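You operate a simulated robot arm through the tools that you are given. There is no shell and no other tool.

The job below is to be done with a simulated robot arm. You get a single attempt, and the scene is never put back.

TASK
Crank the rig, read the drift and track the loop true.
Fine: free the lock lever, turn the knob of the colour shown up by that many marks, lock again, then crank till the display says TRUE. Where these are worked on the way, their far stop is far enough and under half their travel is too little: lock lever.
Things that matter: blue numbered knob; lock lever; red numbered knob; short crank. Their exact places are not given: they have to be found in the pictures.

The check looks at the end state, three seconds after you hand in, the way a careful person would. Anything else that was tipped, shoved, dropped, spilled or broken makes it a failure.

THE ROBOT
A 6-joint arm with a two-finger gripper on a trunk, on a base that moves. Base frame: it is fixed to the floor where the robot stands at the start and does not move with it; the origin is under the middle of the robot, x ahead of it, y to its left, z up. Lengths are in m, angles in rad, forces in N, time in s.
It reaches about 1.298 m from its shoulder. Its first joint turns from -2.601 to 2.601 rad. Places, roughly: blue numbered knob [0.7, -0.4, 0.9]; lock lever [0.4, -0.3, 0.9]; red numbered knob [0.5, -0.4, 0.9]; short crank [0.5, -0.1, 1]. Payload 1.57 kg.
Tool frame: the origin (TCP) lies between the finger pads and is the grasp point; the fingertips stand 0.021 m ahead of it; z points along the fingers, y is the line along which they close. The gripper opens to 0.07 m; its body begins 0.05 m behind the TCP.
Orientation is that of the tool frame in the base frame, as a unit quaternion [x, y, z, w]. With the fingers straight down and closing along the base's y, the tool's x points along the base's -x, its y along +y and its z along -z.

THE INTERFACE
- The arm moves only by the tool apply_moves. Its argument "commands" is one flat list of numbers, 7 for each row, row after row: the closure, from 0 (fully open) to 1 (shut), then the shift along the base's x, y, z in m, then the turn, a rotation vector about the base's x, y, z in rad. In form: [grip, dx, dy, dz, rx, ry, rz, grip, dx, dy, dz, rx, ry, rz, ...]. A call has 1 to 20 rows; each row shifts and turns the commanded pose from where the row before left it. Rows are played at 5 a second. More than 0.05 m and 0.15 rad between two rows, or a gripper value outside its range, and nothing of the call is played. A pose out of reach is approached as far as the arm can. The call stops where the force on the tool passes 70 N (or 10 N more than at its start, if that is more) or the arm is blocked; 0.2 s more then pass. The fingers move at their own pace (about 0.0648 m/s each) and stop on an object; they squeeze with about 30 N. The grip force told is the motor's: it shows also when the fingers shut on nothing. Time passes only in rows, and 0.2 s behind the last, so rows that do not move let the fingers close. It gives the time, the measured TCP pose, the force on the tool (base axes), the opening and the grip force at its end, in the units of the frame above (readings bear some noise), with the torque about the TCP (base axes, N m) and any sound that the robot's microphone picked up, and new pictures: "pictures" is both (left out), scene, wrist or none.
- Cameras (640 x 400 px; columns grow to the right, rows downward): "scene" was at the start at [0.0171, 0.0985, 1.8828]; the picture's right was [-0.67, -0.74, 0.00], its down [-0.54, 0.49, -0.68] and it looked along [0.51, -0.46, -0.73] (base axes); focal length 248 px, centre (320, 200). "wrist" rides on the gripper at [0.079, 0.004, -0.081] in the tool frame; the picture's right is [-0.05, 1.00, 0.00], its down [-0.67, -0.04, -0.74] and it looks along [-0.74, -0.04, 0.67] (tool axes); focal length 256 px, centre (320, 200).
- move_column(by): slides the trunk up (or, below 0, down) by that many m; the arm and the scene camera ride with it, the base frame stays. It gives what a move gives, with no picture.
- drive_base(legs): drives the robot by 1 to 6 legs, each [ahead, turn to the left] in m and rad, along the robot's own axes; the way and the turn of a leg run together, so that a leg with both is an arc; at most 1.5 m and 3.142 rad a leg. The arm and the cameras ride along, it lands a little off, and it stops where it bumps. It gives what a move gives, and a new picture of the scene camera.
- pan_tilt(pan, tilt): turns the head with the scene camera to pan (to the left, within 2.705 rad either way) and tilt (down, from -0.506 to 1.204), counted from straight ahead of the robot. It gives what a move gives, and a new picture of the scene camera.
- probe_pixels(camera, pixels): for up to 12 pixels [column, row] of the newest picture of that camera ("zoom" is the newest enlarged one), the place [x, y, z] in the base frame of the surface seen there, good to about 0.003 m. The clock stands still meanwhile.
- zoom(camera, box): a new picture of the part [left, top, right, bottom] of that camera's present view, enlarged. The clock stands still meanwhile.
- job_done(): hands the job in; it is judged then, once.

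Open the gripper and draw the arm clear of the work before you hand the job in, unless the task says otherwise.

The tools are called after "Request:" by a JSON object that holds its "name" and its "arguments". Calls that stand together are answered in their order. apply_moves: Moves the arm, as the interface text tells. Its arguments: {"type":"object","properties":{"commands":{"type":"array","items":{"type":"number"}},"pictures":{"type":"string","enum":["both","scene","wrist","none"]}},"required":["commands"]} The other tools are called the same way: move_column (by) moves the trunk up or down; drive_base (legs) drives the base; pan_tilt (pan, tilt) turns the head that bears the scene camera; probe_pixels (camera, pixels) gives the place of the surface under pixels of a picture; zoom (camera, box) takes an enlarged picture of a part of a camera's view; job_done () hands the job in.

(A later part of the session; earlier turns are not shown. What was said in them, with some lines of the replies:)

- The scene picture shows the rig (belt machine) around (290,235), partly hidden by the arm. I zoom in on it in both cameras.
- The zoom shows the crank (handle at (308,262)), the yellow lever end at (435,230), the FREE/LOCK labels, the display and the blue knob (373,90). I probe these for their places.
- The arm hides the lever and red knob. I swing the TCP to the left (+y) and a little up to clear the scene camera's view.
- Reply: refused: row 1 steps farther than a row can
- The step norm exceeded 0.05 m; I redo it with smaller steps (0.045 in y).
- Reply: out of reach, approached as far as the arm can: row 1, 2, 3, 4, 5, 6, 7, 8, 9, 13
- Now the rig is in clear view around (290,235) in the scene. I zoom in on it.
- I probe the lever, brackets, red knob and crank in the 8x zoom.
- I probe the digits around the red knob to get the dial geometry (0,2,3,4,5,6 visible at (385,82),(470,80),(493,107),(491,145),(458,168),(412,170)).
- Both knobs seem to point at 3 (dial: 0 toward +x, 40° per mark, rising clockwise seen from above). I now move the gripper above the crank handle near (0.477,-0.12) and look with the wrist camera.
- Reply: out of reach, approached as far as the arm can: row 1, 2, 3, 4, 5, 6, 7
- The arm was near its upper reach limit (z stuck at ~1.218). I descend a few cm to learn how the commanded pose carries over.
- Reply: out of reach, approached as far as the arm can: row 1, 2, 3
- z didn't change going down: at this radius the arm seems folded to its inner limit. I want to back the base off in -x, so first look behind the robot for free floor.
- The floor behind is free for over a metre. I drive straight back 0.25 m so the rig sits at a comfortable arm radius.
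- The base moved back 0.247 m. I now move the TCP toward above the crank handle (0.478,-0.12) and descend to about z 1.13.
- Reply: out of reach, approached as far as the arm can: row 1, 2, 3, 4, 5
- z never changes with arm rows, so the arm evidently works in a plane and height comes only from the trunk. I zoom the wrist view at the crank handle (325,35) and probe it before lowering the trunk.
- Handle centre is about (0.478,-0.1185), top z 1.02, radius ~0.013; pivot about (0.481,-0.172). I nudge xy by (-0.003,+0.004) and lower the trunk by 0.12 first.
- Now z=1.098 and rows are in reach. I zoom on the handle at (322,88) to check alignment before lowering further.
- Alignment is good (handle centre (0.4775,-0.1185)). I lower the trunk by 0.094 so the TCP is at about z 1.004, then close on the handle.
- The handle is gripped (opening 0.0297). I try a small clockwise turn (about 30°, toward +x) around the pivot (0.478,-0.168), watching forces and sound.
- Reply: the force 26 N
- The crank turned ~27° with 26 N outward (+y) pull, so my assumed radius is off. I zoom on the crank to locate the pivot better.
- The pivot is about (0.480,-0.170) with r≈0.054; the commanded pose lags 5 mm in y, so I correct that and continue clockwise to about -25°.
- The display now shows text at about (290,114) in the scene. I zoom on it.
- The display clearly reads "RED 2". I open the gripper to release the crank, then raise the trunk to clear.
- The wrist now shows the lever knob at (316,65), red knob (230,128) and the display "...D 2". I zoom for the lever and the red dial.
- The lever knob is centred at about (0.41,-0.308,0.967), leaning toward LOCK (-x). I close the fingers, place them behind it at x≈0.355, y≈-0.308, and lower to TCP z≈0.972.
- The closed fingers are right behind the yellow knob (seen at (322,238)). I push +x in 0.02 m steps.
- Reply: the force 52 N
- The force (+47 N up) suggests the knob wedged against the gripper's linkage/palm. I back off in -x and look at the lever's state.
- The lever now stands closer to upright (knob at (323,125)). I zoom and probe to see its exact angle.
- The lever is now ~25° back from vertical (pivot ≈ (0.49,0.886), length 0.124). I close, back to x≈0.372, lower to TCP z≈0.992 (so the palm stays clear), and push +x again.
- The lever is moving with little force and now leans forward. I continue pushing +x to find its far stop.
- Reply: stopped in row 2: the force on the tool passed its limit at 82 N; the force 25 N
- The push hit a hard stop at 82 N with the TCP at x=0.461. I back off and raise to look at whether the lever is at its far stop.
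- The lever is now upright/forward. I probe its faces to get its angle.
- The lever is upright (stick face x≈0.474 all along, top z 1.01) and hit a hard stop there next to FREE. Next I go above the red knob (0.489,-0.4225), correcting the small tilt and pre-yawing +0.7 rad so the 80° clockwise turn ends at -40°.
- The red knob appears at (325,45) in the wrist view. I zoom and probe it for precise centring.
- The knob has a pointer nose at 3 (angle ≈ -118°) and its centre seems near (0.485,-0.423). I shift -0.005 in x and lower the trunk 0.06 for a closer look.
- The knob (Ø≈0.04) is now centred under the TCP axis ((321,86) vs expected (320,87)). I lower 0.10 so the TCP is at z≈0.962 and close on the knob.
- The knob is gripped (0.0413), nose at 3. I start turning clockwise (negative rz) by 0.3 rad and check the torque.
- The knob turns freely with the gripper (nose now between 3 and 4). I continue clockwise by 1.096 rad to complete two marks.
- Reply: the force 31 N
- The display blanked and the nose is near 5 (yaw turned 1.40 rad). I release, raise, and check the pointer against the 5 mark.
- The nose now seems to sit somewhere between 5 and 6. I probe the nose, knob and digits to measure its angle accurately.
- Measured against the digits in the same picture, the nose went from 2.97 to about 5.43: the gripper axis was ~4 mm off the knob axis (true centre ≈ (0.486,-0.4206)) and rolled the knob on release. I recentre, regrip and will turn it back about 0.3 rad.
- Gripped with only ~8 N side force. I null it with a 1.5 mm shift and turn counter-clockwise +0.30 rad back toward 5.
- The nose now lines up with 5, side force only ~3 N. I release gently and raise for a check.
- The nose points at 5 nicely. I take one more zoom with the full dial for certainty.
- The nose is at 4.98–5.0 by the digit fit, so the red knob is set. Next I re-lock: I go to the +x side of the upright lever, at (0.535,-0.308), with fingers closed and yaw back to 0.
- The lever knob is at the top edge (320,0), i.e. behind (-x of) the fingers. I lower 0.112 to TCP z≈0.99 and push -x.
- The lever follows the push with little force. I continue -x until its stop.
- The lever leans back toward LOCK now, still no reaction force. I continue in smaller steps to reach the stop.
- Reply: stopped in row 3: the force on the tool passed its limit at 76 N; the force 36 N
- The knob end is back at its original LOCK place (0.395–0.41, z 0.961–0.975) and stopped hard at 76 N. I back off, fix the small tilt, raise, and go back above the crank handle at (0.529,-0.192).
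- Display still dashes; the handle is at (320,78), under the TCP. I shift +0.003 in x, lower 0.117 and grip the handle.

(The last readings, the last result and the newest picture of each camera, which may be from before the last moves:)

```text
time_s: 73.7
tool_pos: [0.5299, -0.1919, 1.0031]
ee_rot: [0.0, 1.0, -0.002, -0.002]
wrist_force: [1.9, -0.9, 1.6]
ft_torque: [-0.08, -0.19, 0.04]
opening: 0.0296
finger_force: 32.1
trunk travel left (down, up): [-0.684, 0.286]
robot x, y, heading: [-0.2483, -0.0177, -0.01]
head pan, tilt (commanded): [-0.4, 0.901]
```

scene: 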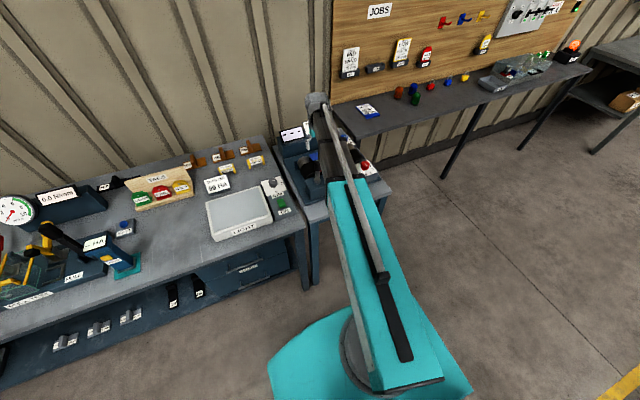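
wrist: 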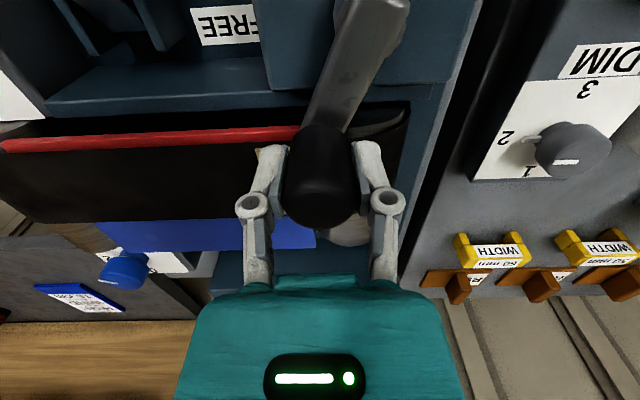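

Handle gripped with almost no side force at θ≈-24°. I crank clockwise another ~90° in 15° steps.

Request:
{"name": "apply_moves", "arguments": {"commands": [1, -0.0073, -0.012, 0, 0, 0, 0, 1, -0.0103, -0.0097, 0, 0, 0, 0, 1, -0.0123, -0.0067, 0, 0, 0, 0, 1, -0.0138, -0.0033, 0, 0, 0, 0, 1, -0.014, 0.0004, 0, 0, 0, 0, 1, -0.0136, 0.004, 0, 0, 0, 0], "pictures": "both"}}

Request:
{"name": "zoom", "arguments": {"camera": "scene", "box": [250, 90, 346, 150]}}

```text
time_s: 75.1
tool_pos: [0.4603, -0.2198, 1.0024]
ee_rot: [0.0, 1.0, -0.002, -0.002]
wrist_force: [8.0, -3.5, 1.3]
ft_torque: [-0.23, -0.45, -0.43]
opening: 0.029
finger_force: 31.2
trunk travel left (down, up): [-0.684, 0.286]
robot x, y, heading: [-0.2476, -0.0174, -0.009]
head pan, tilt (commanded): [-0.4, 0.901]
```

scene: 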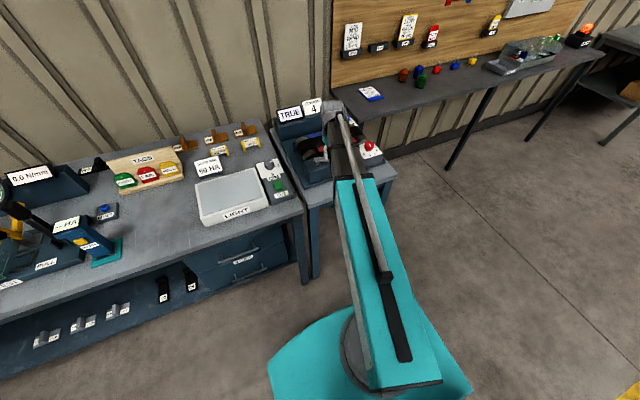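
wrist: 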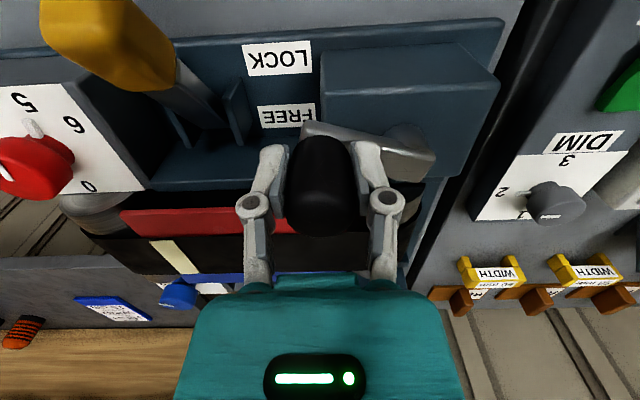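

```text
6.67 times, centred on (298, 120) of scene
```

zoom: 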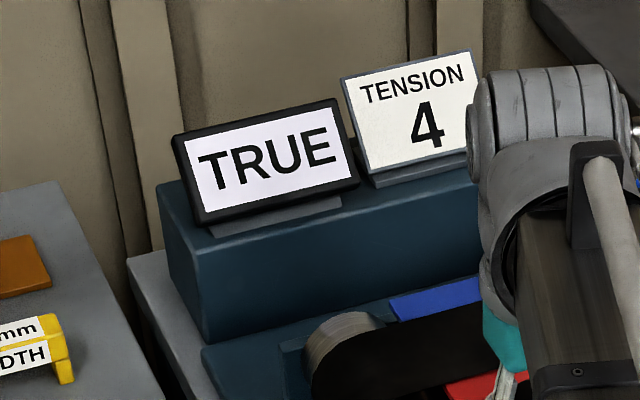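

The display reads "TRUE". I open the gripper, raise the trunk clear of the handle, and retract.

Request:
{"name": "apply_moves", "arguments": {"commands": [0.7, 0, 0, 0, 0, 0, 0, 0.3, 0, 0, 0, 0, 0, 0, 0, 0, 0, 0, 0, 0, 0, 0, 0, 0, 0, 0, 0, 0], "pictures": "none"}}

Request:
{"name": "move_column", "arguments": {"by": 0.2}}

Request:
{"name": "apply_moves", "arguments": {"commands": [0, -0.04, 0, 0, 0, 0, 0, 0, -0.04, 0, 0, 0, 0, 0, 0, -0.04, 0, 0, 0, 0, 0, 0, -0.02, 0, 0, 0, 0, 0], "pictures": "both"}}

```text
time_s: 76.1
tool_pos: [0.4595, -0.2191, 1.003]
ee_rot: [-0.001, 1.0, -0.001, -0.002]
wrist_force: [0.0, -0.2, 0.1]
ft_torque: [-0.02, -0.04, -0.04]
opening: 0.0697
finger_force: 0.1
trunk travel left (down, up): [-0.684, 0.286]
robot x, y, heading: [-0.2477, -0.0216, -0.013]
head pan, tilt (commanded): [-0.4, 0.901]
```

```text
time_s: 78.3
tool_pos: [0.4601, -0.218, 1.2031]
ee_rot: [-0.001, 1.0, -0.002, -0.002]
wrist_force: [-0.2, 0.5, 0.4]
ft_torque: [0.02, -0.01, 0.01]
opening: 0.0698
finger_force: 0.0
trunk travel left (down, up): [-0.884, 0.086]
robot x, y, heading: [-0.2476, -0.0184, -0.008]
head pan, tilt (commanded): [-0.4, 0.901]
```

```text
time_s: 79.3
tool_pos: [0.3177, -0.2175, 1.2033]
ee_rot: [0.0, 1.0, -0.002, -0.003]
wrist_force: [0.3, 0.2, 0.5]
ft_torque: [0.0, -0.02, -0.02]
opening: 0.07
finger_force: 0.0
trunk travel left (down, up): [-0.884, 0.086]
robot x, y, heading: [-0.2507, -0.016, -0.01]
head pan, tilt (commanded): [-0.4, 0.901]
```

scene: 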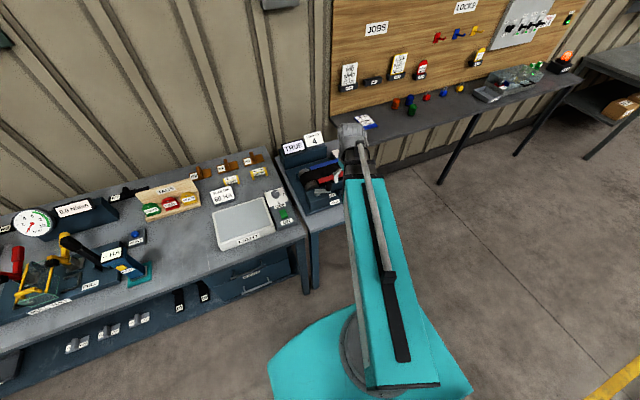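
wrist: 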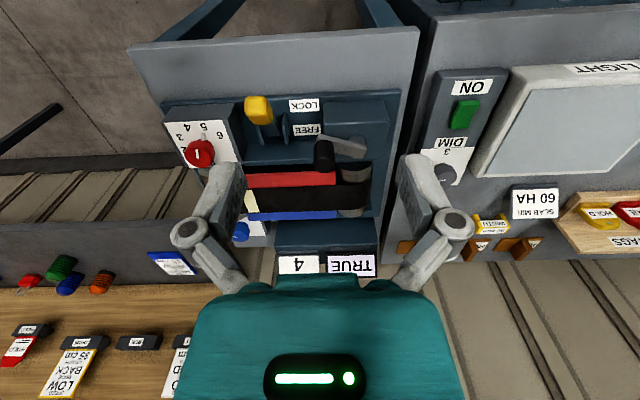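

I check the final state closely: rig, lever, both knobs and the display.

Request:
{"name": "zoom", "arguments": {"camera": "wrist", "box": [150, 80, 406, 240]}}

Request:
{"name": "zoom", "arguments": {"camera": "scene", "box": [262, 125, 358, 185]}}

Request:
{"name": "zoom", "arguments": {"camera": "wrist", "box": [150, 90, 278, 170]}}

```text
2.50 times, centred on (278, 160) of wrist
```

zoom: 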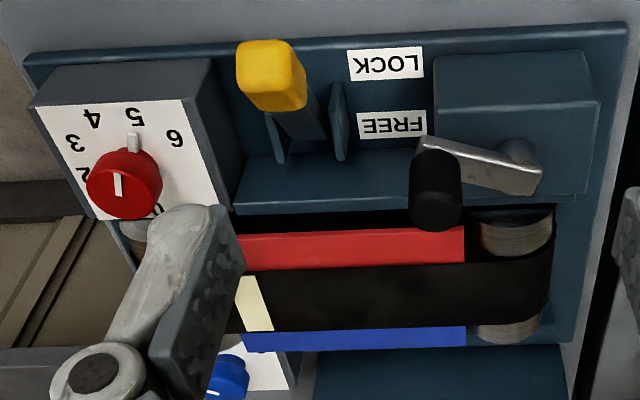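

```text
6.67 times, centred on (310, 155) of scene
```

zoom: 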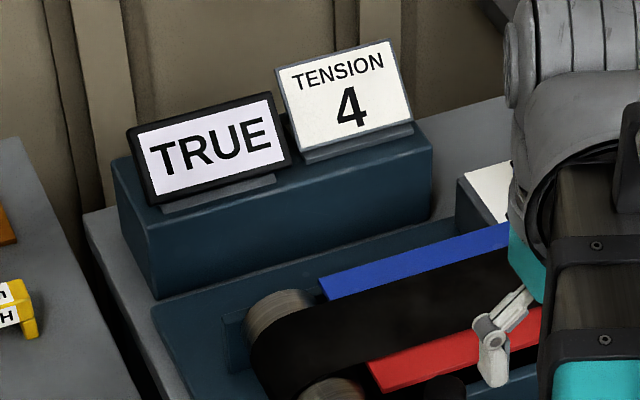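

```text
5.00 times, centred on (214, 130) of wrist
```

zoom: 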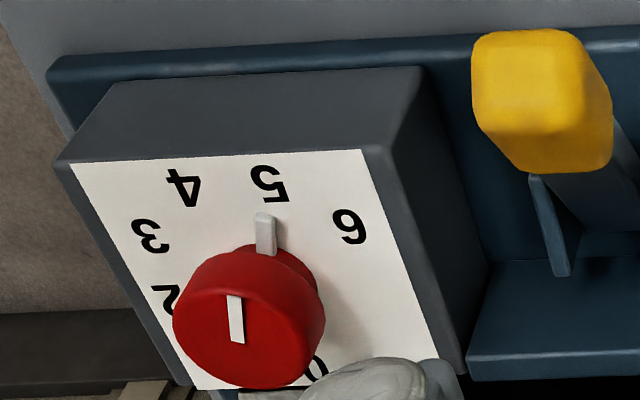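

The display says TRUE, the lever is back at LOCK, the red knob's nose is at 5, the belt is centred, and the gripper is open and clear above the bench front. I hand in the job.

Request:
{"name": "job_done", "arguments": {}}

```text
The job is handed in.
```

The loop is tracked true: the rig's display read "TRUE" when I handed the job in.

- **Drift reading:** I cranked the rig and the display showed "RED 2".
- **Lock lever:** I pushed it to its far stop at FREE. After setting the knob I pushed it back to its stop at LOCK, and its end is where it started.
- **Red knob:** It went up two marks, from 3 to 5. My first turn overshot to about 5.4, so I regripped it and turned it back. In the last pictures its pointer sits on 5.
- **Final cranking:** About another quarter turn of the crank brought up "TRUE".

I didn't touch the blue knob, and nothing was tipped or dropped. I also drove the base back about 0.25 m so the arm could reach the rig comfortably. The gripper is open and the arm is clear of the work.
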